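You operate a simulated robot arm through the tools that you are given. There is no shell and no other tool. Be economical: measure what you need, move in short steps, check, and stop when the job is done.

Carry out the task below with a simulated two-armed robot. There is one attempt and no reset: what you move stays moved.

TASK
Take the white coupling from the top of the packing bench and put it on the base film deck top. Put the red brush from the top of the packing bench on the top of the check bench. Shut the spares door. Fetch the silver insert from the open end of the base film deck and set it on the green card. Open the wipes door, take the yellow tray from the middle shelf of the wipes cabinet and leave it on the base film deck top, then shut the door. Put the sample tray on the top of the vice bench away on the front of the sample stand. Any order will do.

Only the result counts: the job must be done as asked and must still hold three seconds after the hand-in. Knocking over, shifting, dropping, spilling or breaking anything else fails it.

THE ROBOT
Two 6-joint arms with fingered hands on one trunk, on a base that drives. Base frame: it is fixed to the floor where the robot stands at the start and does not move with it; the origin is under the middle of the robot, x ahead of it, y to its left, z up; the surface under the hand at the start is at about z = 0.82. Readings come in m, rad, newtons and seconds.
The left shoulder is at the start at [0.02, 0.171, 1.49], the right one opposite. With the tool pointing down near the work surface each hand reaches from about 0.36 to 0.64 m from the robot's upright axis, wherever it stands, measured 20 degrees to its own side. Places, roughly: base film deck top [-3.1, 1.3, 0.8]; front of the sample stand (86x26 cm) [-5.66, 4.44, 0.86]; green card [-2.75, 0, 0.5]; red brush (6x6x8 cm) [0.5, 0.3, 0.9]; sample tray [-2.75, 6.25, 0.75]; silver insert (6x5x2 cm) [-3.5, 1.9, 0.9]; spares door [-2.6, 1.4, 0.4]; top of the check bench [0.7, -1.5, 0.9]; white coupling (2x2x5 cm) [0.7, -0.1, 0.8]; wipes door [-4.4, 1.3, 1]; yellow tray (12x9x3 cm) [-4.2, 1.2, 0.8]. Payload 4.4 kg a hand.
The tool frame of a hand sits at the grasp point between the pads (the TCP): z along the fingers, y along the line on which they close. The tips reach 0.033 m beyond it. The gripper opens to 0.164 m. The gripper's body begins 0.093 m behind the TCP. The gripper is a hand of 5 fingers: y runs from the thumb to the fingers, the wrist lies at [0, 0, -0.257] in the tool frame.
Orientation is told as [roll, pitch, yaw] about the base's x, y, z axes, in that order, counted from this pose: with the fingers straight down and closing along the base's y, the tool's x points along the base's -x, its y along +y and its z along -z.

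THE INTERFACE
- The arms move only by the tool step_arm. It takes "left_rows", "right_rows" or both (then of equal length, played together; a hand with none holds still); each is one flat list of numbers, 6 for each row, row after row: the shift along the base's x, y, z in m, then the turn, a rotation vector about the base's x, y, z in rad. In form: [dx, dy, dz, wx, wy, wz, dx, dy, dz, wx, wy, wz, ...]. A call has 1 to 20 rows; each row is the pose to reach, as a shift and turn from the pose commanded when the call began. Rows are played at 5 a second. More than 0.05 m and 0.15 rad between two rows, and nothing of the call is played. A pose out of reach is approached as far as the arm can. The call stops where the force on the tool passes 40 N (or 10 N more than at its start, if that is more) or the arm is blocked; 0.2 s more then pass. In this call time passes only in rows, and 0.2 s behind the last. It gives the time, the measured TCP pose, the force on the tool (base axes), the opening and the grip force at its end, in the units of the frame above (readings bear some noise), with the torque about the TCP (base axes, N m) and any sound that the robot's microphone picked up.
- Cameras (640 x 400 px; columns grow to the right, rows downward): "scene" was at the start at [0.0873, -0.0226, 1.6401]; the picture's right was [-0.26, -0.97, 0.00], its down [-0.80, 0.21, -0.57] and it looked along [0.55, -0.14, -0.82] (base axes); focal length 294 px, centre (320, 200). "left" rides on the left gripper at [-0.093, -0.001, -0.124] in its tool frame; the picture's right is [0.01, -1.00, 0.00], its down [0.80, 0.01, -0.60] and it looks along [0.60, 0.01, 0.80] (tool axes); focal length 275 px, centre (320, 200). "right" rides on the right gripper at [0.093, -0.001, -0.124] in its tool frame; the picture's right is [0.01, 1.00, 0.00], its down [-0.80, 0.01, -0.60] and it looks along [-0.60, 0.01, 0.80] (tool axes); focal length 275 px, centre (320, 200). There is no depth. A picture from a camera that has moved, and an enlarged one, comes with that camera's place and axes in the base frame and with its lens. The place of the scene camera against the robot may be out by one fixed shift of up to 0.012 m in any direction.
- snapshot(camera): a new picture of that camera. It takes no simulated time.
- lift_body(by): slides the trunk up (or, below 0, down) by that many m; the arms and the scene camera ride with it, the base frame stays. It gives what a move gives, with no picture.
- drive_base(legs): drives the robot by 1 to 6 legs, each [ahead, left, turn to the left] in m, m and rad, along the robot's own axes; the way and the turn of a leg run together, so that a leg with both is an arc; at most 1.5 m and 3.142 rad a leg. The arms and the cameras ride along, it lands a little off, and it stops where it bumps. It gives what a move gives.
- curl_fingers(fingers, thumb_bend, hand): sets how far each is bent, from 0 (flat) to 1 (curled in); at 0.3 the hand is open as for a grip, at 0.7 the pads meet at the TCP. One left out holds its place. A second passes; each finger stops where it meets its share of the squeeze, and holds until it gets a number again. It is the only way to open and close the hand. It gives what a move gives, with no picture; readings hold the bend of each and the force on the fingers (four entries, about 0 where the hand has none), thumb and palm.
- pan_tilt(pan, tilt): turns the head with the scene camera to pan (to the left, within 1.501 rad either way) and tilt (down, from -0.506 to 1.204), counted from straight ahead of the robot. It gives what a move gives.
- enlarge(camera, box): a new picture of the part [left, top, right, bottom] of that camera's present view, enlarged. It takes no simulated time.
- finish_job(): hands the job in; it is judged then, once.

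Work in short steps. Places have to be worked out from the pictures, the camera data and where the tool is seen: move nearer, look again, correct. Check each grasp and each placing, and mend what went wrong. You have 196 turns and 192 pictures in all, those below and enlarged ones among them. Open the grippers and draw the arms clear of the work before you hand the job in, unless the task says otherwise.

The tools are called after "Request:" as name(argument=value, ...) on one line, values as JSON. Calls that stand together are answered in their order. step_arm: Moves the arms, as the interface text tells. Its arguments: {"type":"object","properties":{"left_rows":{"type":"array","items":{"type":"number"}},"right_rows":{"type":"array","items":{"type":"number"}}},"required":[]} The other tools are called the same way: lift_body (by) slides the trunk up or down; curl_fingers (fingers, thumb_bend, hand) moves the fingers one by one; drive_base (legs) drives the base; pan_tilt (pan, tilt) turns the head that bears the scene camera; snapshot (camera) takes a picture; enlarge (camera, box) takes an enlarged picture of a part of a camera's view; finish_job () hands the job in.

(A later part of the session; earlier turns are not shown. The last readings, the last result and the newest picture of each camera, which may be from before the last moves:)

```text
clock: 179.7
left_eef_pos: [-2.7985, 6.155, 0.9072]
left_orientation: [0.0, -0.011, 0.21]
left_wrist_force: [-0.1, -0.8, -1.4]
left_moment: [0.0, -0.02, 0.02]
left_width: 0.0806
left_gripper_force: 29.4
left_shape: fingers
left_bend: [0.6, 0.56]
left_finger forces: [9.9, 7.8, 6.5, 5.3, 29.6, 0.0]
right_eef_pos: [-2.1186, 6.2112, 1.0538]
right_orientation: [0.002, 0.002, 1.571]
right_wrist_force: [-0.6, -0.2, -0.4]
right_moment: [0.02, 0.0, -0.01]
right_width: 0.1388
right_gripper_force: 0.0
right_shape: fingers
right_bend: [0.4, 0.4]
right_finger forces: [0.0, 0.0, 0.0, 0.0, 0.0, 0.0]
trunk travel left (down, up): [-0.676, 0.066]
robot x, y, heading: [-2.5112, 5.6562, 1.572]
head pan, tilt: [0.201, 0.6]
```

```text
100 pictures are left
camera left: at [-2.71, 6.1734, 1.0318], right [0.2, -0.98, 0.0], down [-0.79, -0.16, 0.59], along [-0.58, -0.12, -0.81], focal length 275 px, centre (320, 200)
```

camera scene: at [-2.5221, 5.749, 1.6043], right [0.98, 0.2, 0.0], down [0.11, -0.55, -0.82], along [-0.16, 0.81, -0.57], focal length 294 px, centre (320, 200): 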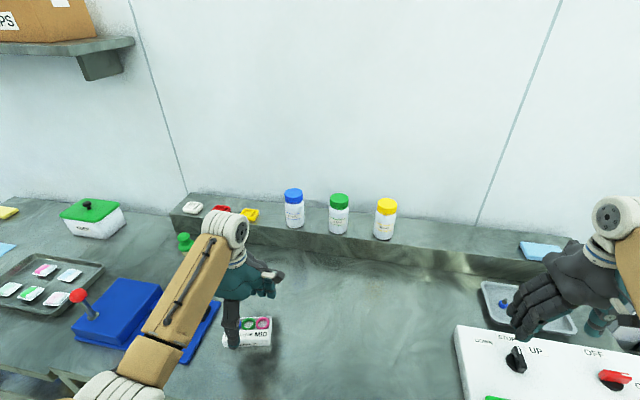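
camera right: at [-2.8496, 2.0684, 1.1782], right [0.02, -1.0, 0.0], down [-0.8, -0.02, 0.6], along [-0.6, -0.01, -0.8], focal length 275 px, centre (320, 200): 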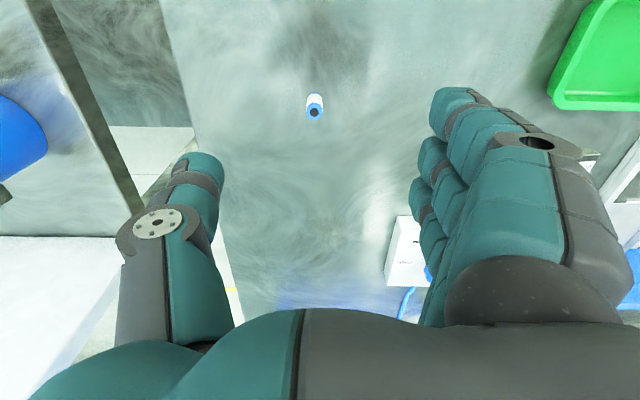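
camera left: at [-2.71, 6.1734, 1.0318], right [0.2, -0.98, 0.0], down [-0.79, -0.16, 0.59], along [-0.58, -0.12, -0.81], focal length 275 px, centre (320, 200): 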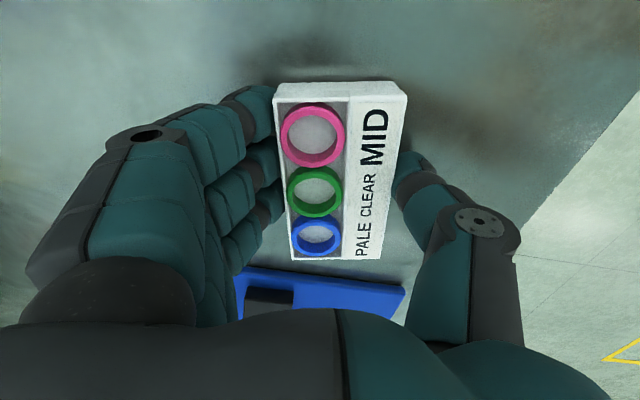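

Gripped by all fingers at 29 N. I lift straight up and then back away.

Request:
step_arm(left_rows=[0, 0, 0.03, 0, 0, 0, 0, 0, 0.06, 0, 0, 0, 0, 0, 0.09, 0, 0, 0])

Request:
snapshot(camera="left")

Request:
drive_base(legs=[[-0.45, 0, 0]])

Request:
pan_tilt(pan=1.3, tilt=0.3)

Request:
snapshot(camera="scene")

```text
clock: 180.5
left_eef_pos: [-2.8031, 6.1627, 0.9848]
left_orientation: [0.001, -0.015, 0.211]
left_wrist_force: [-0.2, -0.2, -1.0]
left_moment: [0.0, 0.0, -0.01]
left_width: 0.0808
left_gripper_force: 28.8
left_shape: fingers
left_bend: [0.6, 0.56]
left_finger forces: [9.8, 7.8, 6.5, 5.3, 29.5, 0.0]
left hand out of reach, approached as far as the arm can: row 3
right_eef_pos: [-2.118, 6.2127, 1.0532]
right_orientation: [0.002, 0.0, 1.574]
right_wrist_force: [0.4, -0.1, 0.4]
right_moment: [-0.02, -0.01, -0.02]
right_width: 0.1393
right_gripper_force: 0.1
right_shape: fingers
right_bend: [0.4, 0.4]
right_finger forces: [0.0, 0.0, 0.0, 0.0, 0.0, 0.0]
trunk travel left (down, up): [-0.676, 0.066]
robot x, y, heading: [-2.5095, 5.6515, 1.575]
head pan, tilt: [0.201, 0.6]
```

```text
99 pictures are left
camera left: at [-2.7142, 6.1802, 1.1104], right [0.2, -0.98, 0.0], down [-0.79, -0.16, 0.59], along [-0.58, -0.12, -0.81], focal length 275 px, centre (320, 200)
```

left: 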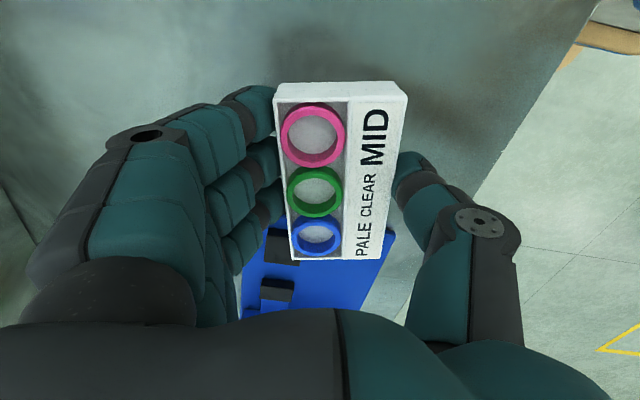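

```text
clock: 183.2
left_eef_pos: [-2.8031, 5.7116, 0.9854]
left_orientation: [0.003, -0.014, 0.211]
left_wrist_force: [0.3, -0.2, -0.9]
left_moment: [0.03, 0.01, 0.0]
left_width: 0.0808
left_gripper_force: 29.5
left_shape: fingers
left_bend: [0.6, 0.56]
left_finger forces: [9.7, 7.7, 6.5, 5.4, 29.6, 0.0]
right_eef_pos: [-2.1191, 5.7624, 1.0529]
right_orientation: [0.0, -0.002, 1.574]
right_wrist_force: [-0.9, -0.7, 0.3]
right_moment: [0.04, -0.05, -0.01]
right_width: 0.139
right_gripper_force: 0.0
right_shape: fingers
right_bend: [0.4, 0.4]
right_finger forces: [0.1, 0.0, 0.0, 0.0, 0.0, 0.0]
trunk travel left (down, up): [-0.676, 0.066]
robot x, y, heading: [-2.5128, 5.206, 1.568]
head pan, tilt: [0.201, 0.6]
```

```text
clock: 184.5
left_eef_pos: [-2.8031, 5.7129, 0.9847]
left_orientation: [0.003, -0.015, 0.212]
left_wrist_force: [-0.6, -1.0, -0.1]
left_moment: [0.03, 0.01, -0.02]
left_width: 0.0807
left_gripper_force: 29.2
left_shape: fingers
left_bend: [0.6, 0.56]
left_finger forces: [9.7, 7.9, 6.5, 5.3, 29.5, 0.0]
right_eef_pos: [-2.1181, 5.7633, 1.0539]
right_orientation: [0.0, 0.0, 1.574]
right_wrist_force: [-0.5, -0.6, -0.4]
right_moment: [0.01, -0.03, -0.02]
right_width: 0.1393
right_gripper_force: 0.1
right_shape: fingers
right_bend: [0.4, 0.4]
right_finger forces: [0.0, 0.0, 0.1, 0.0, 0.1, 0.0]
trunk travel left (down, up): [-0.676, 0.066]
robot x, y, heading: [-2.5119, 5.2048, 1.574]
head pan, tilt: [1.3, 0.3]
```

```text
98 pictures are left
camera scene: at [-2.5946, 5.2368, 1.6318], right [0.27, 0.96, 0.0], down [0.29, -0.08, -0.96], along [-0.92, 0.26, -0.3], focal length 294 px, centre (320, 200)
```

scene: 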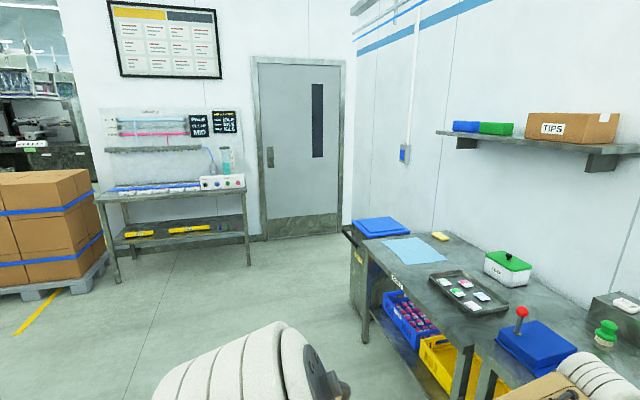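

The sample stand is on the far wall. I turn partway left and check clearance from the panel bench first.

Request:
drive_base(legs=[[0, 0, 0.6]])

Request:
pan_tilt(pan=1.4, tilt=0.5)

Request:
snapshot(camera="scene")

```text
clock: 186.6
left_eef_pos: [-3.0394, 5.4581, 0.9847]
left_orientation: [0.0, -0.013, 0.813]
left_wrist_force: [-0.1, 0.1, -0.1]
left_moment: [-0.03, 0.03, -0.01]
left_width: 0.0806
left_gripper_force: 29.1
left_shape: fingers
left_bend: [0.6, 0.56]
left_finger forces: [9.6, 7.8, 6.4, 5.4, 29.0, 0.0]
right_eef_pos: [-2.5049, 5.8874, 1.0537]
right_orientation: [-0.001, -0.001, 2.175]
right_wrist_force: [-0.2, 0.2, 0.8]
right_moment: [0.04, 0.01, -0.02]
right_width: 0.139
right_gripper_force: 0.0
right_shape: fingers
right_bend: [0.4, 0.4]
right_finger forces: [0.0, 0.0, 0.1, 0.0, 0.0, 0.0]
trunk travel left (down, up): [-0.676, 0.066]
robot x, y, heading: [-2.5155, 5.2044, 2.172]
head pan, tilt: [1.3, 0.3]
```

```text
clock: 187.3
left_eef_pos: [-3.0395, 5.4594, 0.9858]
left_orientation: [0.001, -0.014, 0.812]
left_wrist_force: [-0.3, 0.0, -0.1]
left_moment: [0.02, 0.03, 0.0]
left_width: 0.0807
left_gripper_force: 28.9
left_shape: fingers
left_bend: [0.6, 0.56]
left_finger forces: [9.6, 7.8, 6.4, 5.3, 29.0, 0.0]
right_eef_pos: [-2.5024, 5.8873, 1.053]
right_orientation: [-0.001, 0.0, 2.174]
right_wrist_force: [-0.2, 0.2, -0.4]
right_moment: [0.01, 0.02, 0.01]
right_width: 0.139
right_gripper_force: 0.1
right_shape: fingers
right_bend: [0.4, 0.4]
right_finger forces: [0.1, 0.1, 0.1, 0.1, 0.1, 0.0]
trunk travel left (down, up): [-0.676, 0.066]
robot x, y, heading: [-2.5093, 5.2054, 2.173]
head pan, tilt: [1.4, 0.499]
```

```text
97 pictures are left
camera scene: at [-2.5936, 5.1719, 1.6135], right [-0.42, 0.91, 0.0], down [0.43, 0.2, -0.88], along [-0.8, -0.37, -0.48], focal length 294 px, centre (320, 200)
```

scene: 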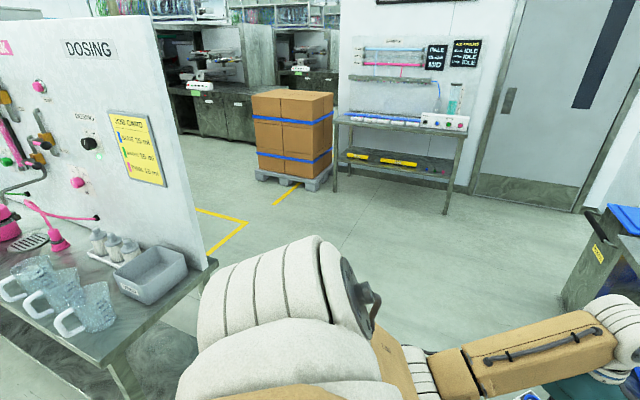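

The panel bench ends at y≈4.42, so there's room. I finish the turn, drive ahead, then shift toward the stand.

Request:
drive_base(legs=[[0, 0, 0.97], [1.1, 0, 0], [0.9, 0, 0], [0, 0.42, 0]])

Request:
pan_tilt(pan=0.1, tilt=0.5)

Request:
snapshot(camera="scene")

```text
clock: 201.9
left_eef_pos: [-5.0021, 4.4695, 0.9857]
left_orientation: [0.001, -0.014, 1.794]
left_wrist_force: [1.4, 0.6, -1.2]
left_moment: [0.0, 0.04, 0.0]
left_width: 0.0806
left_gripper_force: 29.2
left_shape: fingers
left_bend: [0.6, 0.56]
left_finger forces: [9.2, 7.6, 6.4, 5.2, 28.6, 0.0]
right_eef_pos: [-5.0605, 5.1543, 1.0543]
right_orientation: [-0.003, 0.0, -3.128]
right_wrist_force: [-0.4, -0.6, -0.1]
right_moment: [0.02, 0.02, -0.02]
right_width: 0.139
right_gripper_force: 0.0
right_shape: fingers
right_bend: [0.4, 0.4]
right_finger forces: [0.0, 0.0, 0.1, 0.0, 0.0, 0.0]
trunk travel left (down, up): [-0.676, 0.066]
robot x, y, heading: [-4.4959, 4.7656, -3.131]
head pan, tilt: [1.4, 0.499]
```

```text
clock: 203.4
left_eef_pos: [-5.0012, 4.4697, 0.9855]
left_orientation: [0.001, -0.013, 1.794]
left_wrist_force: [0.0, 0.4, -1.1]
left_moment: [0.04, 0.03, 0.0]
left_width: 0.0804
left_gripper_force: 28.4
left_shape: fingers
left_bend: [0.6, 0.56]
left_finger forces: [9.3, 7.6, 6.5, 5.3, 28.5, 0.0]
right_eef_pos: [-5.06, 5.1535, 1.0534]
right_orientation: [0.0, -0.001, -3.126]
right_wrist_force: [-0.2, -0.8, -0.8]
right_moment: [0.01, 0.01, -0.05]
right_width: 0.1393
right_gripper_force: 0.0
right_shape: fingers
right_bend: [0.4, 0.4]
right_finger forces: [0.0, 0.0, 0.0, 0.0, 0.0, 0.1]
trunk travel left (down, up): [-0.676, 0.066]
robot x, y, heading: [-4.4925, 4.7668, -3.129]
head pan, tilt: [0.099, 0.499]
```

```text
96 pictures are left
camera scene: at [-4.5916, 4.7518, 1.6134], right [-0.11, 0.99, 0.0], down [0.48, 0.05, -0.88], along [-0.87, -0.1, -0.48], focal length 294 px, centre (320, 200)
```

scene: 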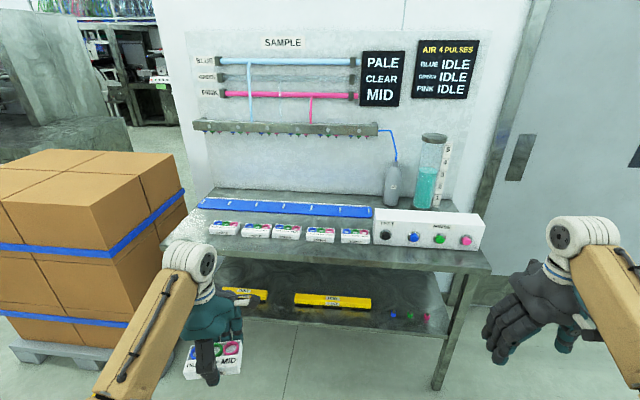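

Five similar trays already sit in a row; I zoom in to find the free front strip.

Request:
enlarge(camera="scene", box=[160, 180, 500, 290])

```text
1.88 times, centred on (330, 235) of scene
camera zoom: at [-4.5916, 4.7518, 1.6134], right [-0.11, 0.99, 0.0], down [0.48, 0.05, -0.88], along [-0.87, -0.1, -0.48], focal length 554 px, centre (301, 134)
```

zoom: 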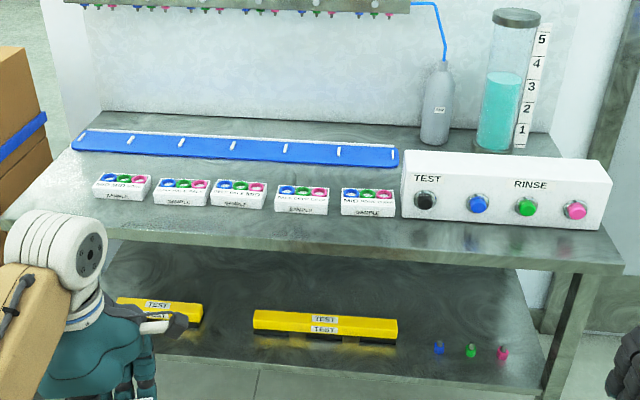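

The free spots are tight. I move closer for exact measurement of the left end gap and the front strip.

Request:
drive_base(legs=[[0.35, -0.25, 0]])

Request:
pan_tilt(pan=0.45, tilt=0.75)

Request:
snapshot(camera="scene")

```text
clock: 206.0
left_eef_pos: [-5.3514, 4.7208, 0.9838]
left_orientation: [0.002, -0.015, 1.794]
left_wrist_force: [-0.4, 0.2, -1.1]
left_moment: [0.01, -0.01, -0.04]
left_width: 0.0805
left_gripper_force: 28.5
left_shape: fingers
left_bend: [0.6, 0.56]
left_finger forces: [9.2, 7.6, 6.3, 5.3, 28.5, 0.0]
right_eef_pos: [-5.4108, 5.4046, 1.0522]
right_orientation: [0.001, 0.001, -3.13]
right_wrist_force: [-0.2, 0.5, -0.8]
right_moment: [-0.02, -0.01, 0.0]
right_width: 0.1392
right_gripper_force: 0.1
right_shape: fingers
right_bend: [0.4, 0.4]
right_finger forces: [0.1, 0.1, 0.0, 0.0, 0.0, 0.1]
trunk travel left (down, up): [-0.676, 0.066]
robot x, y, heading: [-4.8511, 5.0157, -3.129]
head pan, tilt: [0.099, 0.499]
```

```text
clock: 206.8
left_eef_pos: [-5.3505, 4.7207, 0.9857]
left_orientation: [0.002, -0.014, 1.794]
left_wrist_force: [-1.2, -0.4, -1.0]
left_moment: [0.03, -0.02, 0.04]
left_width: 0.0806
left_gripper_force: 28.4
left_shape: fingers
left_bend: [0.6, 0.56]
left_finger forces: [9.3, 7.6, 6.4, 5.2, 28.6, 0.0]
right_eef_pos: [-5.4104, 5.4048, 1.0538]
right_orientation: [0.001, 0.001, -3.128]
right_wrist_force: [0.4, 0.6, -0.2]
right_moment: [-0.03, 0.0, 0.01]
right_width: 0.1391
right_gripper_force: 0.0
right_shape: fingers
right_bend: [0.4, 0.4]
right_finger forces: [0.0, 0.1, 0.0, 0.1, 0.1, 0.1]
trunk travel left (down, up): [-0.676, 0.066]
robot x, y, heading: [-4.8467, 5.0188, -3.128]
head pan, tilt: [0.45, 0.75]
```

```text
94 pictures are left
camera scene: at [-4.9258, 4.9754, 1.5915], right [-0.45, 0.9, 0.0], down [0.61, 0.3, -0.73], along [-0.65, -0.33, -0.68], focal length 294 px, centre (320, 200)
```

scene: 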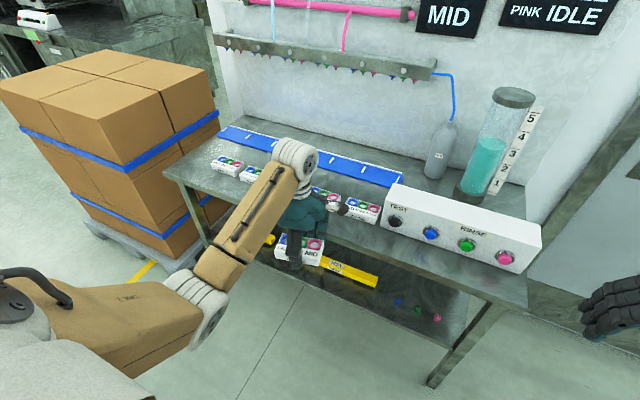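

I zoom on the strip in front of the trays and on the left end.

Request:
enlarge(camera="scene", box=[300, 160, 460, 280])

Request:
enlarge(camera="scene", box=[150, 110, 310, 230])

```text
3.33 times, centred on (380, 220) of scene
camera zoom: at [-4.9258, 4.9754, 1.5915], right [-0.45, 0.9, 0.0], down [0.61, 0.3, -0.73], along [-0.65, -0.33, -0.68], focal length 982 px, centre (120, 133)
```

zoom: 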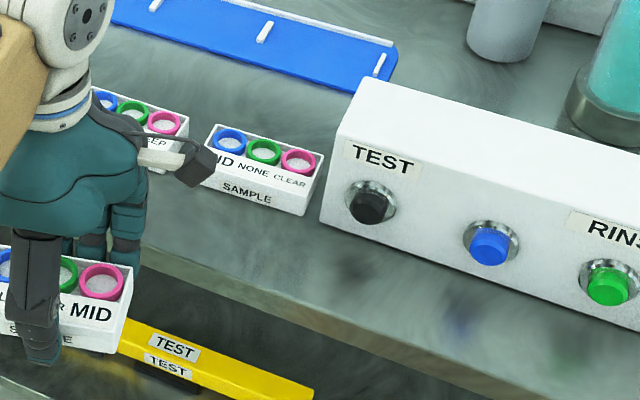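

```text
3.33 times, centred on (230, 170) of scene
camera zoom: at [-4.9258, 4.9754, 1.5915], right [-0.45, 0.9, 0.0], down [0.61, 0.3, -0.73], along [-0.65, -0.33, -0.68], focal length 982 px, centre (620, 300)
```

zoom: 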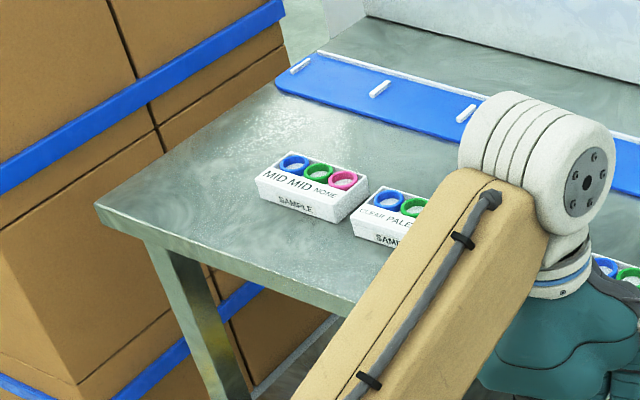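

The left end gap is about 15.6 cm, and the tray is 13×6.2 cm. So I'll set it lengthwise (long axis along x) at about [-5.63, 4.055]. I drive left, then turn the hand +1.35 rad.

Request:
drive_base(legs=[[-0.1, 0, 0], [0, 0.66, 0]])

Request:
step_arm(left_rows=[-0.01, 0, 0, 0, 0, 0.14, -0.02, 0, 0, 0, 0, 0.28, -0.03, 0, 0, 0, 0, 0.42, -0.03, 0, 0, 0, 0, 0.56, -0.03, 0, 0, 0, 0, 0.7, -0.03, 0, 0, 0, 0, 0.84, -0.03, 0, 0, 0, 0, 0.98, -0.03, 0, 0, 0, 0, 1.12, -0.03, 0, 0, 0, 0, 1.26, -0.03, 0, 0, 0, 0, 1.34])

Request:
snapshot(camera="left")

Request:
snapshot(camera="scene")

```text
clock: 211.3
left_eef_pos: [-5.2476, 4.0618, 0.9851]
left_orientation: [0.003, -0.015, 1.789]
left_wrist_force: [-0.3, -1.1, -0.6]
left_moment: [0.03, 0.07, 0.0]
left_width: 0.0804
left_gripper_force: 28.8
left_shape: fingers
left_bend: [0.6, 0.56]
left_finger forces: [9.3, 7.6, 6.4, 5.3, 28.6, 0.0]
right_eef_pos: [-5.3047, 4.7471, 1.054]
right_orientation: [-0.002, 0.0, -3.132]
right_wrist_force: [-0.5, 0.4, 1.1]
right_moment: [0.01, 0.0, -0.01]
right_width: 0.139
right_gripper_force: 0.1
right_shape: fingers
right_bend: [0.4, 0.4]
right_finger forces: [0.0, 0.0, 0.0, 0.0, 0.0, 0.1]
trunk travel left (down, up): [-0.676, 0.066]
robot x, y, heading: [-4.7459, 4.3534, -3.131]
head pan, tilt: [0.45, 0.75]
```

```text
clock: 213.5
left_eef_pos: [-5.278, 4.0629, 0.985]
left_orientation: [0.002, -0.014, 3.131]
left_wrist_force: [-0.2, 0.4, -0.4]
left_moment: [-0.04, 0.0, -0.02]
left_width: 0.0802
left_gripper_force: 28.7
left_shape: fingers
left_bend: [0.6, 0.56]
left_finger forces: [9.2, 7.5, 6.3, 5.4, 28.4, 0.0]
right_eef_pos: [-5.3033, 4.7457, 1.053]
right_orientation: [-0.001, 0.0, -3.132]
right_wrist_force: [0.4, 0.1, 0.8]
right_moment: [-0.02, 0.06, 0.04]
right_width: 0.139
right_gripper_force: 0.0
right_shape: fingers
right_bend: [0.4, 0.4]
right_finger forces: [0.0, 0.1, 0.0, 0.0, 0.0, 0.1]
trunk travel left (down, up): [-0.676, 0.066]
robot x, y, heading: [-4.747, 4.3577, -3.133]
head pan, tilt: [0.45, 0.75]
```

```text
91 pictures are left
camera left: at [-5.3693, 4.0649, 1.1103], right [0.02, 1.0, 0.0], down [0.81, -0.02, 0.59], along [0.59, -0.01, -0.81], focal length 275 px, centre (320, 200)
```

left: 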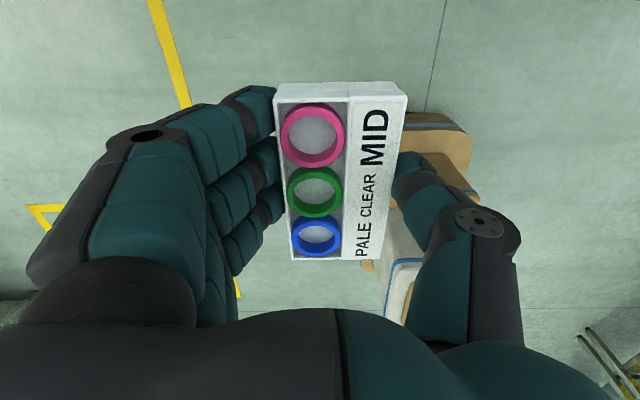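

```text
90 pictures are left
camera scene: at [-4.8207, 4.3153, 1.5915], right [-0.44, 0.9, 0.0], down [0.61, 0.3, -0.73], along [-0.66, -0.32, -0.68], focal length 294 px, centre (320, 200)
```

scene: 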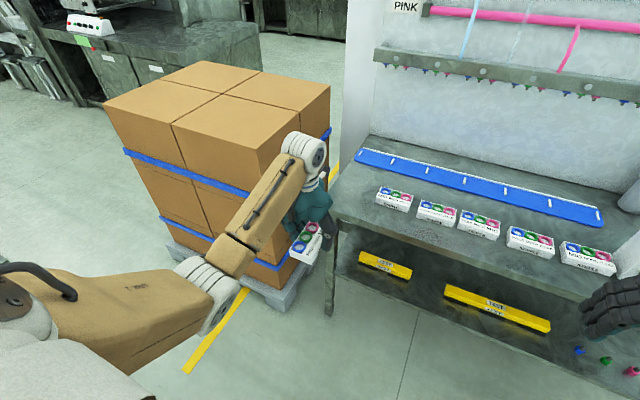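

The tray now points along x. I drive ahead 0.35 m over the gap, holding it high, and check.

Request:
drive_base(legs=[[0.35, 0.005, 0]])

Request:
snapshot(camera="left")

Request:
snapshot(camera="scene")

```text
clock: 215.7
left_eef_pos: [-5.6245, 4.0552, 0.9849]
left_orientation: [0.002, -0.011, 3.127]
left_wrist_force: [-0.9, 0.3, -0.1]
left_moment: [0.01, -0.02, -0.01]
left_width: 0.0805
left_gripper_force: 28.5
left_shape: fingers
left_bend: [0.6, 0.56]
left_finger forces: [9.1, 7.6, 6.4, 5.3, 28.4, 0.0]
right_eef_pos: [-5.6475, 4.7423, 1.0532]
right_orientation: [0.0, 0.0, -3.134]
right_wrist_force: [0.0, 1.0, 0.4]
right_moment: [0.0, -0.05, -0.03]
right_width: 0.139
right_gripper_force: 0.0
right_shape: fingers
right_bend: [0.4, 0.4]
right_finger forces: [0.0, 0.0, 0.1, 0.1, 0.0, 0.0]
trunk travel left (down, up): [-0.676, 0.066]
robot x, y, heading: [-5.087, 4.3508, -3.136]
head pan, tilt: [0.45, 0.75]
```

```text
89 pictures are left
camera left: at [-5.716, 4.0597, 1.1098], right [0.03, 1.0, 0.0], down [0.81, -0.02, 0.59], along [0.59, -0.02, -0.81], focal length 275 px, centre (320, 200)
```

left: 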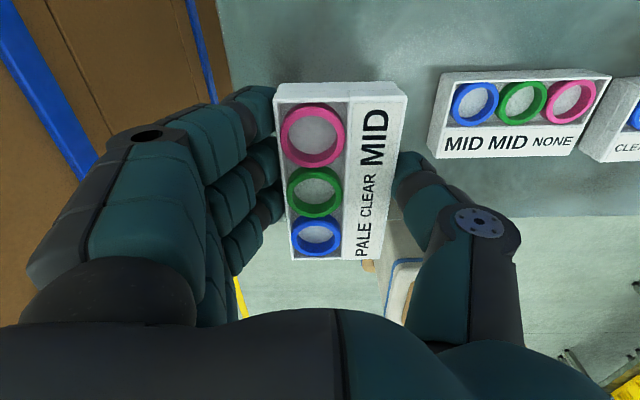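

```text
88 pictures are left
camera scene: at [-5.1669, 4.3083, 1.5914], right [-0.44, 0.9, 0.0], down [0.61, 0.3, -0.73], along [-0.66, -0.32, -0.68], focal length 294 px, centre (320, 200)
```

scene: 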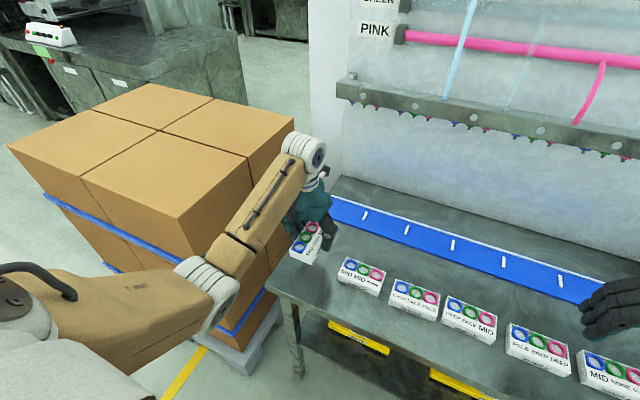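

Position is good: about 5 cm from the front edge, 3+ cm from the next tray. I lower it.

Request:
step_arm(left_rows=[0, -0.003, -0.02, 0, 0, 0, 0, -0.005, -0.04, 0, 0, 0, 0, -0.005, -0.06, 0, 0, 0, 0, -0.005, -0.068, 0, 0, 0])

Request:
snapshot(camera="left")

```text
clock: 216.7
left_eef_pos: [-5.6232, 4.0518, 0.917]
left_orientation: [0.001, -0.013, 3.127]
left_wrist_force: [0.3, 0.0, -0.7]
left_moment: [0.0, 0.01, 0.02]
left_width: 0.0807
left_gripper_force: 28.9
left_shape: fingers
left_bend: [0.6, 0.56]
left_finger forces: [9.2, 7.7, 6.4, 5.4, 28.6, 0.0]
right_eef_pos: [-5.6477, 4.7403, 1.0522]
right_orientation: [0.001, -0.001, -3.135]
right_wrist_force: [0.1, -0.1, 0.2]
right_moment: [0.02, -0.02, -0.01]
right_width: 0.1391
right_gripper_force: 0.0
right_shape: fingers
right_bend: [0.4, 0.4]
right_finger forces: [0.1, 0.0, 0.0, 0.0, 0.0, 0.0]
trunk travel left (down, up): [-0.676, 0.066]
robot x, y, heading: [-5.0889, 4.347, -3.135]
head pan, tilt: [0.45, 0.75]
```

```text
87 pictures are left
camera left: at [-5.7154, 4.0554, 1.0419], right [0.03, 1.0, 0.0], down [0.81, -0.02, 0.59], along [0.59, -0.02, -0.81], focal length 275 px, centre (320, 200)
```

left: 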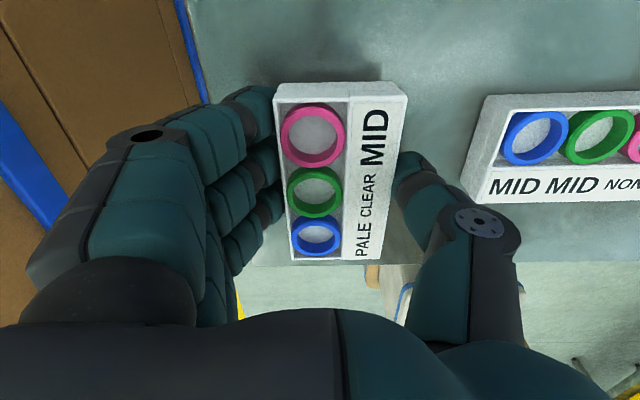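

Still clear. I go down in fine rows to contact.

Request:
step_arm(left_rows=[0, 0, -0.003, 0, 0, 0, 0, 0, -0.006, 0, 0, 0, 0, 0, -0.009, 0, 0, 0, 0, 0, -0.011, 0, 0, 0])

```text
clock: 217.7
left_eef_pos: [-5.6233, 4.0522, 0.9063]
left_orientation: [0.002, -0.012, 3.126]
left_wrist_force: [0.7, -0.7, -1.4]
left_moment: [-0.01, 0.0, -0.02]
left_width: 0.0805
left_gripper_force: 28.5
left_shape: fingers
left_bend: [0.6, 0.56]
left_finger forces: [9.2, 7.6, 6.5, 5.4, 28.5, 0.0]
right_eef_pos: [-5.6471, 4.7407, 1.0532]
right_orientation: [-0.001, 0.0, -3.136]
right_wrist_force: [0.5, 0.4, -0.1]
right_moment: [0.02, 0.0, -0.01]
right_width: 0.1392
right_gripper_force: 0.0
right_shape: fingers
right_bend: [0.4, 0.4]
right_finger forces: [0.0, 0.0, 0.0, 0.1, 0.0, 0.0]
trunk travel left (down, up): [-0.676, 0.066]
robot x, y, heading: [-5.0878, 4.3494, -3.131]
head pan, tilt: [0.45, 0.75]
```

No contact yet; I continue.

Request:
step_arm(left_rows=[0, 0, -0.003, 0, 0, 0, 0, 0, -0.006, 0, 0, 0, 0, 0, -0.009, 0, 0, 0, 0, 0, -0.012, 0, 0, 0, 0, 0, -0.015, 0, 0, 0])

Request:
snapshot(camera="left")

```text
clock: 218.8
left_eef_pos: [-5.625, 4.0525, 0.9008]
left_orientation: [0.003, -0.021, 3.124]
left_wrist_force: [7.2, 0.6, 21.0]
left_moment: [0.53, -1.23, -0.1]
left_width: 0.0804
left_gripper_force: 36.2
left_shape: fingers
left_bend: [0.6, 0.56]
left_finger forces: [8.7, 7.3, 6.5, 13.7, 35.7, 0.1]
right_eef_pos: [-5.648, 4.7408, 1.0551]
right_orientation: [-0.001, -0.002, -3.136]
right_wrist_force: [0.1, -1.4, -0.2]
right_moment: [0.04, -0.05, -0.03]
right_width: 0.1392
right_gripper_force: 0.0
right_shape: fingers
right_bend: [0.4, 0.4]
right_finger forces: [0.1, 0.1, 0.0, 0.1, 0.1, 0.0]
trunk travel left (down, up): [-0.676, 0.066]
robot x, y, heading: [-5.0886, 4.3524, -3.135]
head pan, tilt: [0.45, 0.75]
stopped in row 5 (left hand): the force on the tool passed its limit at 44 N (the readings are from after the stop); the commanded pose is now the measured one
```

```text
86 pictures are left
camera left: at [-5.7166, 4.0555, 1.0266], right [0.03, 1.0, 0.0], down [0.81, -0.02, 0.58], along [0.58, -0.02, -0.81], focal length 275 px, centre (320, 200)
```

left: 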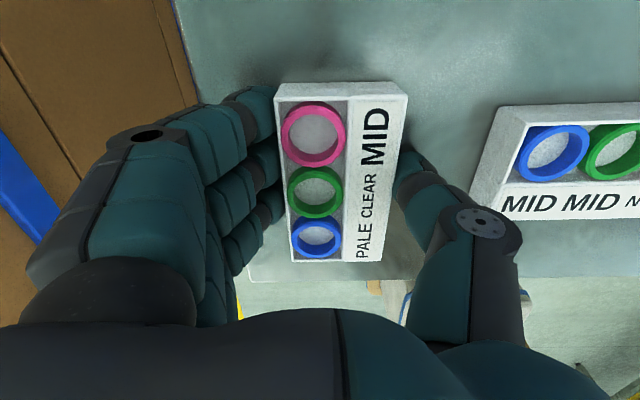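

Contact. I ease the pressure, loosen slightly, then rise a little and open a bit more.

Request:
step_arm(left_rows=[0, 0, 0.002, 0, 0, 0])

Request:
curl_fingers(hand="left", fingers=0.54, thumb_bend=0.52)

Request:
step_arm(left_rows=[0, 0, 0.008, 0, 0, 0])

Request:
curl_fingers(hand="left", fingers=0.5, thumb_bend=0.48)

Request:
snapshot(camera="left")

```text
clock: 219.2
left_eef_pos: [-5.6264, 4.0522, 0.901]
left_orientation: [0.002, -0.021, 3.127]
left_wrist_force: [0.1, 0.4, 8.6]
left_moment: [0.3, -0.51, -0.04]
left_width: 0.0805
left_gripper_force: 30.1
left_shape: fingers
left_bend: [0.6, 0.56]
left_finger forces: [8.8, 7.3, 6.7, 7.8, 30.2, 0.0]
right_eef_pos: [-5.6482, 4.7415, 1.0544]
right_orientation: [0.0, -0.002, -3.135]
right_wrist_force: [0.6, -0.4, 0.1]
right_moment: [0.04, -0.01, 0.0]
right_width: 0.1392
right_gripper_force: 0.1
right_shape: fingers
right_bend: [0.4, 0.4]
right_finger forces: [0.0, 0.0, 0.1, 0.1, 0.0, 0.1]
trunk travel left (down, up): [-0.676, 0.066]
robot x, y, heading: [-5.0862, 4.3497, -3.134]
head pan, tilt: [0.45, 0.75]
```

```text
clock: 220.2
left_eef_pos: [-5.6262, 4.0512, 0.9022]
left_orientation: [0.006, -0.022, 3.127]
left_wrist_force: [-1.8, -0.2, 19.1]
left_moment: [1.19, -0.1, 0.15]
left_width: 0.0901
left_gripper_force: 10.0
left_shape: fingers
left_bend: [0.54, 0.52]
left_finger forces: [0.1, 0.0, 0.0, 0.0, 19.2, 0.0]
right_eef_pos: [-5.6459, 4.7412, 1.0542]
right_orientation: [0.0, -0.002, -3.135]
right_wrist_force: [-0.2, -0.3, 0.5]
right_moment: [-0.04, 0.0, -0.01]
right_width: 0.1389
right_gripper_force: 0.1
right_shape: fingers
right_bend: [0.4, 0.4]
right_finger forces: [0.1, 0.1, 0.1, 0.1, 0.0, 0.0]
trunk travel left (down, up): [-0.676, 0.066]
robot x, y, heading: [-5.088, 4.3509, -3.138]
head pan, tilt: [0.45, 0.75]
```

```text
clock: 220.6
left_eef_pos: [-5.6251, 4.0504, 0.9063]
left_orientation: [0.005, -0.015, 3.126]
left_wrist_force: [-0.2, 0.5, 0.0]
left_moment: [0.03, 0.04, -0.04]
left_width: 0.0881
left_gripper_force: 0.0
left_shape: fingers
left_bend: [0.54, 0.52]
left_finger forces: [0.0, 0.0, 0.0, 0.1, 0.0, 0.1]
right_eef_pos: [-5.6476, 4.74, 1.0545]
right_orientation: [0.0, 0.001, -3.137]
right_wrist_force: [0.4, 0.8, 0.0]
right_moment: [-0.01, 0.03, -0.01]
right_width: 0.1394
right_gripper_force: 0.0
right_shape: fingers
right_bend: [0.4, 0.4]
right_finger forces: [0.0, 0.1, 0.0, 0.1, 0.1, 0.1]
trunk travel left (down, up): [-0.676, 0.066]
robot x, y, heading: [-5.0902, 4.3489, -3.137]
head pan, tilt: [0.45, 0.75]
```

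```text
clock: 221.6
left_eef_pos: [-5.6255, 4.0506, 0.9089]
left_orientation: [0.006, -0.019, 3.126]
left_wrist_force: [1.1, 0.5, -0.3]
left_moment: [-0.02, 0.0, 0.02]
left_width: 0.1023
left_gripper_force: 0.1
left_shape: fingers
left_bend: [0.5, 0.48]
left_finger forces: [0.1, 0.1, 0.0, 0.0, 0.0, 0.0]
right_eef_pos: [-5.6486, 4.7417, 1.0535]
right_orientation: [0.0, 0.0, -3.134]
right_wrist_force: [0.4, 0.3, 0.0]
right_moment: [-0.01, 0.02, -0.01]
right_width: 0.1393
right_gripper_force: 0.0
right_shape: fingers
right_bend: [0.4, 0.4]
right_finger forces: [0.0, 0.0, 0.0, 0.0, 0.0, 0.0]
trunk travel left (down, up): [-0.676, 0.066]
robot x, y, heading: [-5.0869, 4.3455, -3.133]
head pan, tilt: [0.45, 0.75]
```

```text
85 pictures are left
camera left: at [-5.7166, 4.0546, 1.0348], right [0.03, 1.0, -0.01], down [0.81, -0.02, 0.58], along [0.58, -0.02, -0.81], focal length 275 px, centre (320, 200)
```

left: 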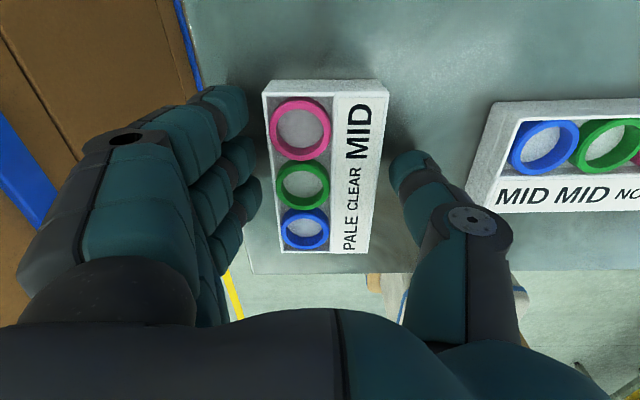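

Released and standing flat. I withdraw straight up and back off.

Request:
step_arm(left_rows=[0, 0, 0.025, 0, 0, 0, 0, 0, 0.05, 0, 0, 0, 0, 0, 0.075, 0, 0, 0])

Request:
drive_base(legs=[[-0.4, 0, 0]])

Request:
snapshot(camera="scene")

```text
clock: 222.4
left_eef_pos: [-5.6254, 4.0504, 0.984]
left_orientation: [0.004, -0.02, 3.126]
left_wrist_force: [0.4, -0.4, -0.9]
left_moment: [-0.01, 0.0, -0.01]
left_width: 0.1026
left_gripper_force: 0.1
left_shape: fingers
left_bend: [0.5, 0.48]
left_finger forces: [0.0, 0.0, 0.0, 0.0, 0.0, 0.0]
right_eef_pos: [-5.6469, 4.741, 1.0527]
right_orientation: [0.001, 0.0, -3.134]
right_wrist_force: [-0.6, -0.5, 0.0]
right_moment: [0.01, 0.06, 0.0]
right_width: 0.139
right_gripper_force: 0.0
right_shape: fingers
right_bend: [0.4, 0.4]
right_finger forces: [0.0, 0.0, 0.0, 0.0, 0.0, 0.0]
trunk travel left (down, up): [-0.676, 0.066]
robot x, y, heading: [-5.0913, 4.3517, -3.141]
head pan, tilt: [0.45, 0.75]
```

```text
clock: 224.9
left_eef_pos: [-5.2239, 4.0524, 0.9834]
left_orientation: [0.006, -0.021, 3.125]
left_wrist_force: [0.5, 0.7, 0.4]
left_moment: [0.0, 0.05, 0.04]
left_width: 0.1024
left_gripper_force: 0.0
left_shape: fingers
left_bend: [0.5, 0.48]
left_finger forces: [0.0, 0.0, 0.1, 0.0, 0.0, 0.0]
right_eef_pos: [-5.2454, 4.743, 1.0546]
right_orientation: [0.001, -0.001, -3.136]
right_wrist_force: [-0.2, 0.5, 0.3]
right_moment: [0.01, 0.02, 0.01]
right_width: 0.1393
right_gripper_force: 0.0
right_shape: fingers
right_bend: [0.4, 0.4]
right_finger forces: [0.1, 0.0, 0.1, 0.0, 0.0, 0.0]
trunk travel left (down, up): [-0.676, 0.066]
robot x, y, heading: [-4.6894, 4.3507, -3.134]
head pan, tilt: [0.45, 0.75]
```

```text
84 pictures are left
camera scene: at [-4.7639, 4.3104, 1.5915], right [-0.44, 0.9, 0.0], down [0.61, 0.3, -0.73], along [-0.66, -0.32, -0.68], focal length 294 px, centre (320, 200)
```

scene: 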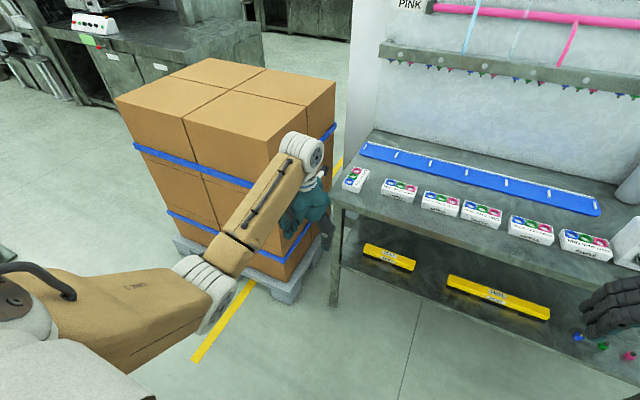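

The sample tray is in place. Now I turn left toward the back side of the machine to find the wipes cabinet.

Request:
drive_base(legs=[[0, 0, 1.55]])

Request:
pan_tilt(pan=0.1, tilt=0.35)

Request:
snapshot(camera="scene")

```text
clock: 229.0
left_eef_pos: [-4.3967, 3.8073, 0.9838]
left_orientation: [0.005, -0.018, -1.605]
left_wrist_force: [-0.5, -0.3, 0.7]
left_moment: [-0.01, 0.02, 0.01]
left_width: 0.1025
left_gripper_force: 0.0
left_shape: fingers
left_bend: [0.5, 0.48]
left_finger forces: [0.0, 0.0, 0.0, 0.1, 0.0, 0.0]
right_eef_pos: [-5.0885, 3.7979, 1.0539]
right_orientation: [-0.001, -0.001, -1.581]
right_wrist_force: [-0.1, 0.7, 0.7]
right_moment: [-0.04, 0.01, -0.02]
right_width: 0.1392
right_gripper_force: 0.1
right_shape: fingers
right_bend: [0.4, 0.4]
right_finger forces: [0.1, 0.0, 0.0, 0.0, 0.0, 0.0]
trunk travel left (down, up): [-0.676, 0.066]
robot x, y, heading: [-4.6854, 4.3515, -1.585]
head pan, tilt: [0.45, 0.75]
```

```text
clock: 229.9
left_eef_pos: [-4.3982, 3.8094, 0.9829]
left_orientation: [0.005, -0.02, -1.604]
left_wrist_force: [-0.2, -0.2, 0.7]
left_moment: [0.02, -0.01, -0.03]
left_width: 0.1027
left_gripper_force: 0.1
left_shape: fingers
left_bend: [0.5, 0.48]
left_finger forces: [0.0, 0.0, 0.0, 0.1, 0.0, 0.0]
right_eef_pos: [-5.0884, 3.7986, 1.0545]
right_orientation: [-0.001, 0.001, -1.582]
right_wrist_force: [0.2, 0.3, 0.2]
right_moment: [-0.01, -0.01, 0.02]
right_width: 0.1392
right_gripper_force: 0.0
right_shape: fingers
right_bend: [0.4, 0.4]
right_finger forces: [0.1, 0.0, 0.0, 0.0, 0.0, 0.1]
trunk travel left (down, up): [-0.676, 0.066]
robot x, y, heading: [-4.6884, 4.3515, -1.584]
head pan, tilt: [0.099, 0.351]
```

```text
83 pictures are left
camera scene: at [-4.6714, 4.243, 1.627], right [-1.0, -0.09, 0.0], down [-0.03, 0.34, -0.94], along [0.08, -0.94, -0.34], focal length 294 px, centre (320, 200)
```

scene: 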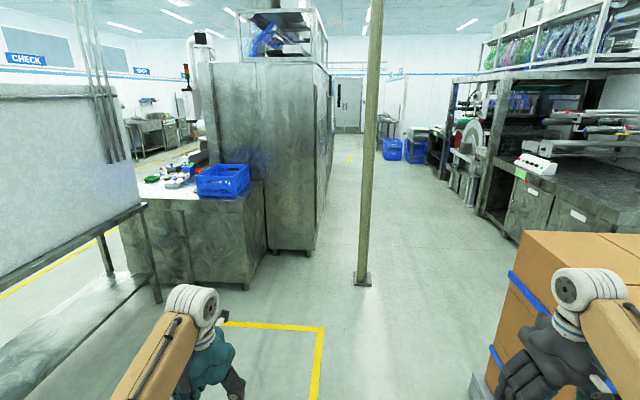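

The cabinet bank faces the aisle at x≈-4.39, and there is a post near [-4.9, 1.86]. I drive down, turn to face +x well before the post, then go around it sideways.

Request:
drive_base(legs=[[1.5, 0, 0], [0, 0, 1.58]])

Request:
pan_tilt(pan=-0.9, tilt=0.4)

Request:
snapshot(camera="scene")

```text
clock: 241.1
left_eef_pos: [-4.1666, 3.1479, 0.9835]
left_orientation: [0.006, -0.021, -0.037]
left_wrist_force: [-0.5, -0.3, -0.2]
left_moment: [-0.04, 0.0, 0.02]
left_width: 0.1025
left_gripper_force: 0.0
left_shape: fingers
left_bend: [0.5, 0.48]
left_finger forces: [0.1, 0.0, 0.0, 0.0, 0.0, 0.0]
right_eef_pos: [-4.1588, 2.457, 1.0534]
right_orientation: [-0.001, 0.0, -0.014]
right_wrist_force: [-0.2, 0.3, -0.2]
right_moment: [-0.01, -0.03, -0.01]
right_width: 0.1392
right_gripper_force: 0.0
right_shape: fingers
right_bend: [0.4, 0.4]
right_finger forces: [0.0, 0.0, 0.0, 0.1, 0.1, 0.0]
trunk travel left (down, up): [-0.676, 0.066]
robot x, y, heading: [-4.7053, 2.86, -0.016]
head pan, tilt: [0.099, 0.351]
```

```text
clock: 242.4
left_eef_pos: [-4.1654, 3.1471, 0.9824]
left_orientation: [0.004, -0.019, -0.037]
left_wrist_force: [0.1, 0.5, -1.1]
left_moment: [0.04, -0.03, 0.0]
left_width: 0.1027
left_gripper_force: 0.0
left_shape: fingers
left_bend: [0.5, 0.48]
left_finger forces: [0.0, 0.0, 0.0, 0.0, 0.0, 0.1]
right_eef_pos: [-4.1592, 2.4563, 1.0532]
right_orientation: [0.0, -0.001, -0.013]
right_wrist_force: [-0.1, 0.1, 0.0]
right_moment: [-0.01, -0.04, 0.0]
right_width: 0.1392
right_gripper_force: 0.1
right_shape: fingers
right_bend: [0.4, 0.4]
right_finger forces: [0.0, 0.1, 0.1, 0.0, 0.0, 0.1]
trunk travel left (down, up): [-0.676, 0.066]
robot x, y, heading: [-4.7096, 2.8635, -0.013]
head pan, tilt: [-0.901, 0.4]
```

```text
82 pictures are left
camera scene: at [-4.6349, 2.7819, 1.6226], right [-0.79, -0.61, 0.0], down [-0.24, 0.31, -0.92], along [0.56, -0.73, -0.39], focal length 294 px, centre (320, 200)
```

scene: 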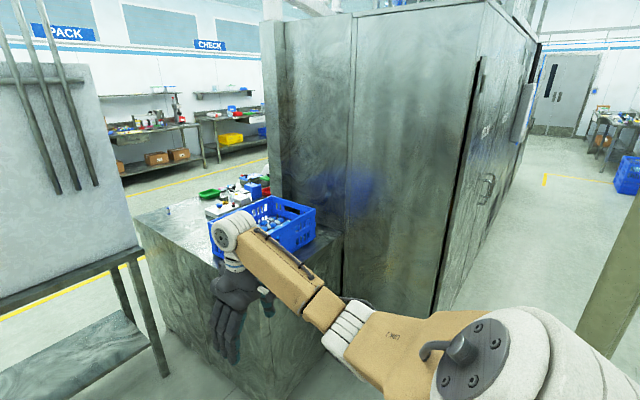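

The wipes door handle is on its left edge (as seen face-on), so it hinges on the right. I go around the post.

Request:
drive_base(legs=[[0, -0.42, 0], [-1.0, 0, 0], [0, -1.2, 0]])

Request:
pan_tilt(pan=0.0, tilt=0.35)

Request:
snapshot(camera="scene")

```text
clock: 247.3
left_eef_pos: [-4.5802, 2.7866, 0.9946]
left_orientation: [-0.002, -0.046, 0.059]
left_wrist_force: [-0.7, -2.9, 3.8]
left_moment: [0.37, -0.11, 0.01]
left_width: 0.1033
left_gripper_force: 0.1
left_shape: fingers
left_bend: [0.5, 0.48]
left_finger forces: [0.1, 0.0, 0.0, 0.0, 0.0, 0.0]
right_eef_pos: [-4.4907, 2.1275, 1.079]
right_orientation: [0.011, -0.048, 0.116]
right_wrist_force: [-1.9, 1.8, 1.7]
right_moment: [-0.18, -0.08, -0.03]
right_width: 0.1398
right_gripper_force: 0.0
right_shape: fingers
right_bend: [0.4, 0.4]
right_finger forces: [0.1, 0.1, 0.0, 0.0, 0.0, 0.0]
trunk travel left (down, up): [-0.676, 0.066]
robot x, y, heading: [-5.0866, 2.4498, 0.09]
head pan, tilt: [-0.901, 0.4]
stopped in leg 2: the robot was blocked; the commanded pose is now the measured one
```

```text
clock: 248.5
left_eef_pos: [-4.5994, 2.7923, 0.9972]
left_orientation: [-0.009, -0.059, 0.087]
left_wrist_force: [1.6, 0.4, -0.2]
left_moment: [0.0, 0.06, 0.02]
left_width: 0.1038
left_gripper_force: 0.1
left_shape: fingers
left_bend: [0.5, 0.48]
left_finger forces: [0.0, 0.0, 0.0, 0.0, 0.1, 0.0]
right_eef_pos: [-4.495, 2.1409, 1.0826]
right_orientation: [0.01, -0.057, 0.148]
right_wrist_force: [0.5, -1.0, -0.2]
right_moment: [0.04, 0.05, 0.03]
right_width: 0.1398
right_gripper_force: 0.0
right_shape: fingers
right_bend: [0.4, 0.4]
right_finger forces: [0.0, 0.0, 0.1, 0.0, 0.1, 0.0]
trunk travel left (down, up): [-0.676, 0.066]
robot x, y, heading: [-5.0834, 2.431, 0.114]
head pan, tilt: [0.0, 0.351]
```

```text
81 pictures are left
camera scene: at [-4.9247, 2.467, 1.6253], right [0.11, -0.99, 0.01], down [-0.37, -0.05, -0.93], along [0.92, 0.1, -0.37], focal length 294 px, centre (320, 200)
```

scene: 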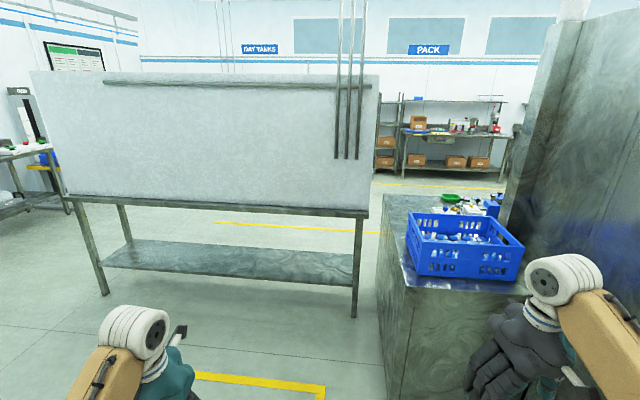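

I bumped something behind, likely the post against the right elbow. I drive forward a little to free it and look around.

Request:
drive_base(legs=[[0.12, 0, 0]])

Request:
pan_tilt(pan=-1.5, tilt=0.5)

Request:
snapshot(camera="scene")

Request:
pan_tilt(pan=1.5, tilt=0.6)

Request:
snapshot(camera="scene")

```text
clock: 249.3
left_eef_pos: [-4.6065, 2.7927, 1.0069]
left_orientation: [-0.002, -0.074, 0.095]
left_wrist_force: [-0.6, 0.7, -1.0]
left_moment: [0.0, 0.03, -0.03]
left_width: 0.1035
left_gripper_force: 0.0
left_shape: fingers
left_bend: [0.5, 0.48]
left_finger forces: [0.0, 0.1, 0.0, 0.0, 0.0, 0.0]
right_eef_pos: [-4.4931, 2.141, 1.0955]
right_orientation: [0.019, -0.087, 0.162]
right_wrist_force: [-0.1, 0.6, 0.0]
right_moment: [0.04, -0.02, -0.01]
right_width: 0.14
right_gripper_force: 0.2
right_shape: fingers
right_bend: [0.4, 0.4]
right_finger forces: [0.1, 0.0, 0.0, 0.1, 0.0, 0.0]
trunk travel left (down, up): [-0.676, 0.066]
robot x, y, heading: [-5.0599, 2.4336, 0.125]
head pan, tilt: [0.0, 0.351]
stopped in leg 1: the robot was blocked; the commanded pose is now the measured one
```

```text
clock: 250.9
left_eef_pos: [-4.6028, 2.7903, 1.0058]
left_orientation: [-0.004, -0.07, 0.092]
left_wrist_force: [0.1, 0.7, -0.6]
left_moment: [0.0, 0.02, 0.01]
left_width: 0.1035
left_gripper_force: 0.0
left_shape: fingers
left_bend: [0.5, 0.48]
left_finger forces: [0.1, 0.1, 0.0, 0.0, 0.0, 0.1]
right_eef_pos: [-4.4924, 2.1394, 1.093]
right_orientation: [0.015, -0.082, 0.159]
right_wrist_force: [-0.5, -0.2, -0.7]
right_moment: [0.0, -0.02, 0.01]
right_width: 0.1398
right_gripper_force: 0.2
right_shape: fingers
right_bend: [0.4, 0.4]
right_finger forces: [0.0, 0.0, 0.0, 0.0, 0.0, 0.1]
trunk travel left (down, up): [-0.676, 0.066]
robot x, y, heading: [-5.0613, 2.4336, 0.119]
head pan, tilt: [-1.499, 0.499]
```

```text
80 pictures are left
camera scene: at [-5.0175, 2.358, 1.6142], right [-0.98, -0.19, 0.01], down [-0.1, 0.46, -0.88], along [0.16, -0.87, -0.47], focal length 294 px, centre (320, 200)
```

scene: 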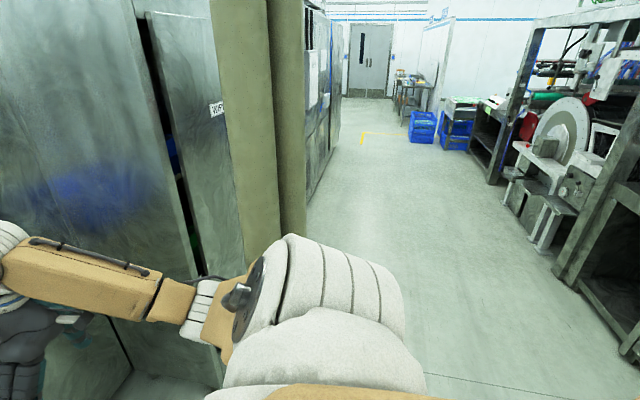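

```text
clock: 253.5
left_eef_pos: [-4.602, 2.7904, 1.0038]
left_orientation: [-0.003, -0.07, 0.092]
left_wrist_force: [0.2, -0.4, -0.2]
left_moment: [-0.01, 0.03, -0.01]
left_width: 0.1037
left_gripper_force: 0.0
left_shape: fingers
left_bend: [0.5, 0.48]
left_finger forces: [0.0, 0.0, 0.0, 0.0, 0.0, 0.1]
right_eef_pos: [-4.4931, 2.1406, 1.093]
right_orientation: [0.018, -0.081, 0.159]
right_wrist_force: [-0.2, -0.1, 0.7]
right_moment: [0.03, 0.03, 0.04]
right_width: 0.1396
right_gripper_force: 0.1
right_shape: fingers
right_bend: [0.4, 0.4]
right_finger forces: [0.1, 0.0, 0.1, 0.0, 0.0, 0.1]
trunk travel left (down, up): [-0.676, 0.066]
robot x, y, heading: [-5.0615, 2.4338, 0.113]
head pan, tilt: [1.499, 0.6]
```

```text
79 pictures are left
camera scene: at [-5.039, 2.5353, 1.6032], right [1.0, 0.05, -0.01], down [0.02, -0.57, -0.82], along [-0.04, 0.82, -0.57], focal length 294 px, centre (320, 200)
```

scene: 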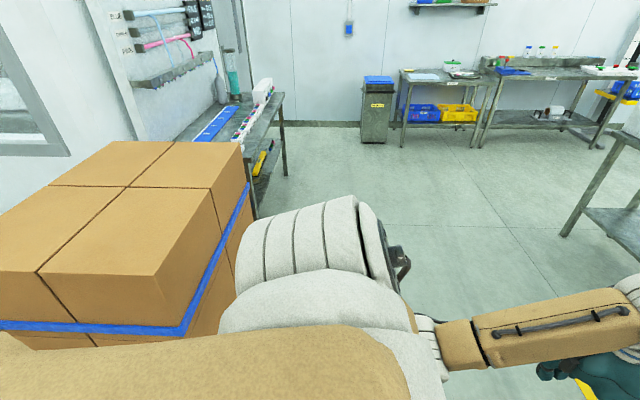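

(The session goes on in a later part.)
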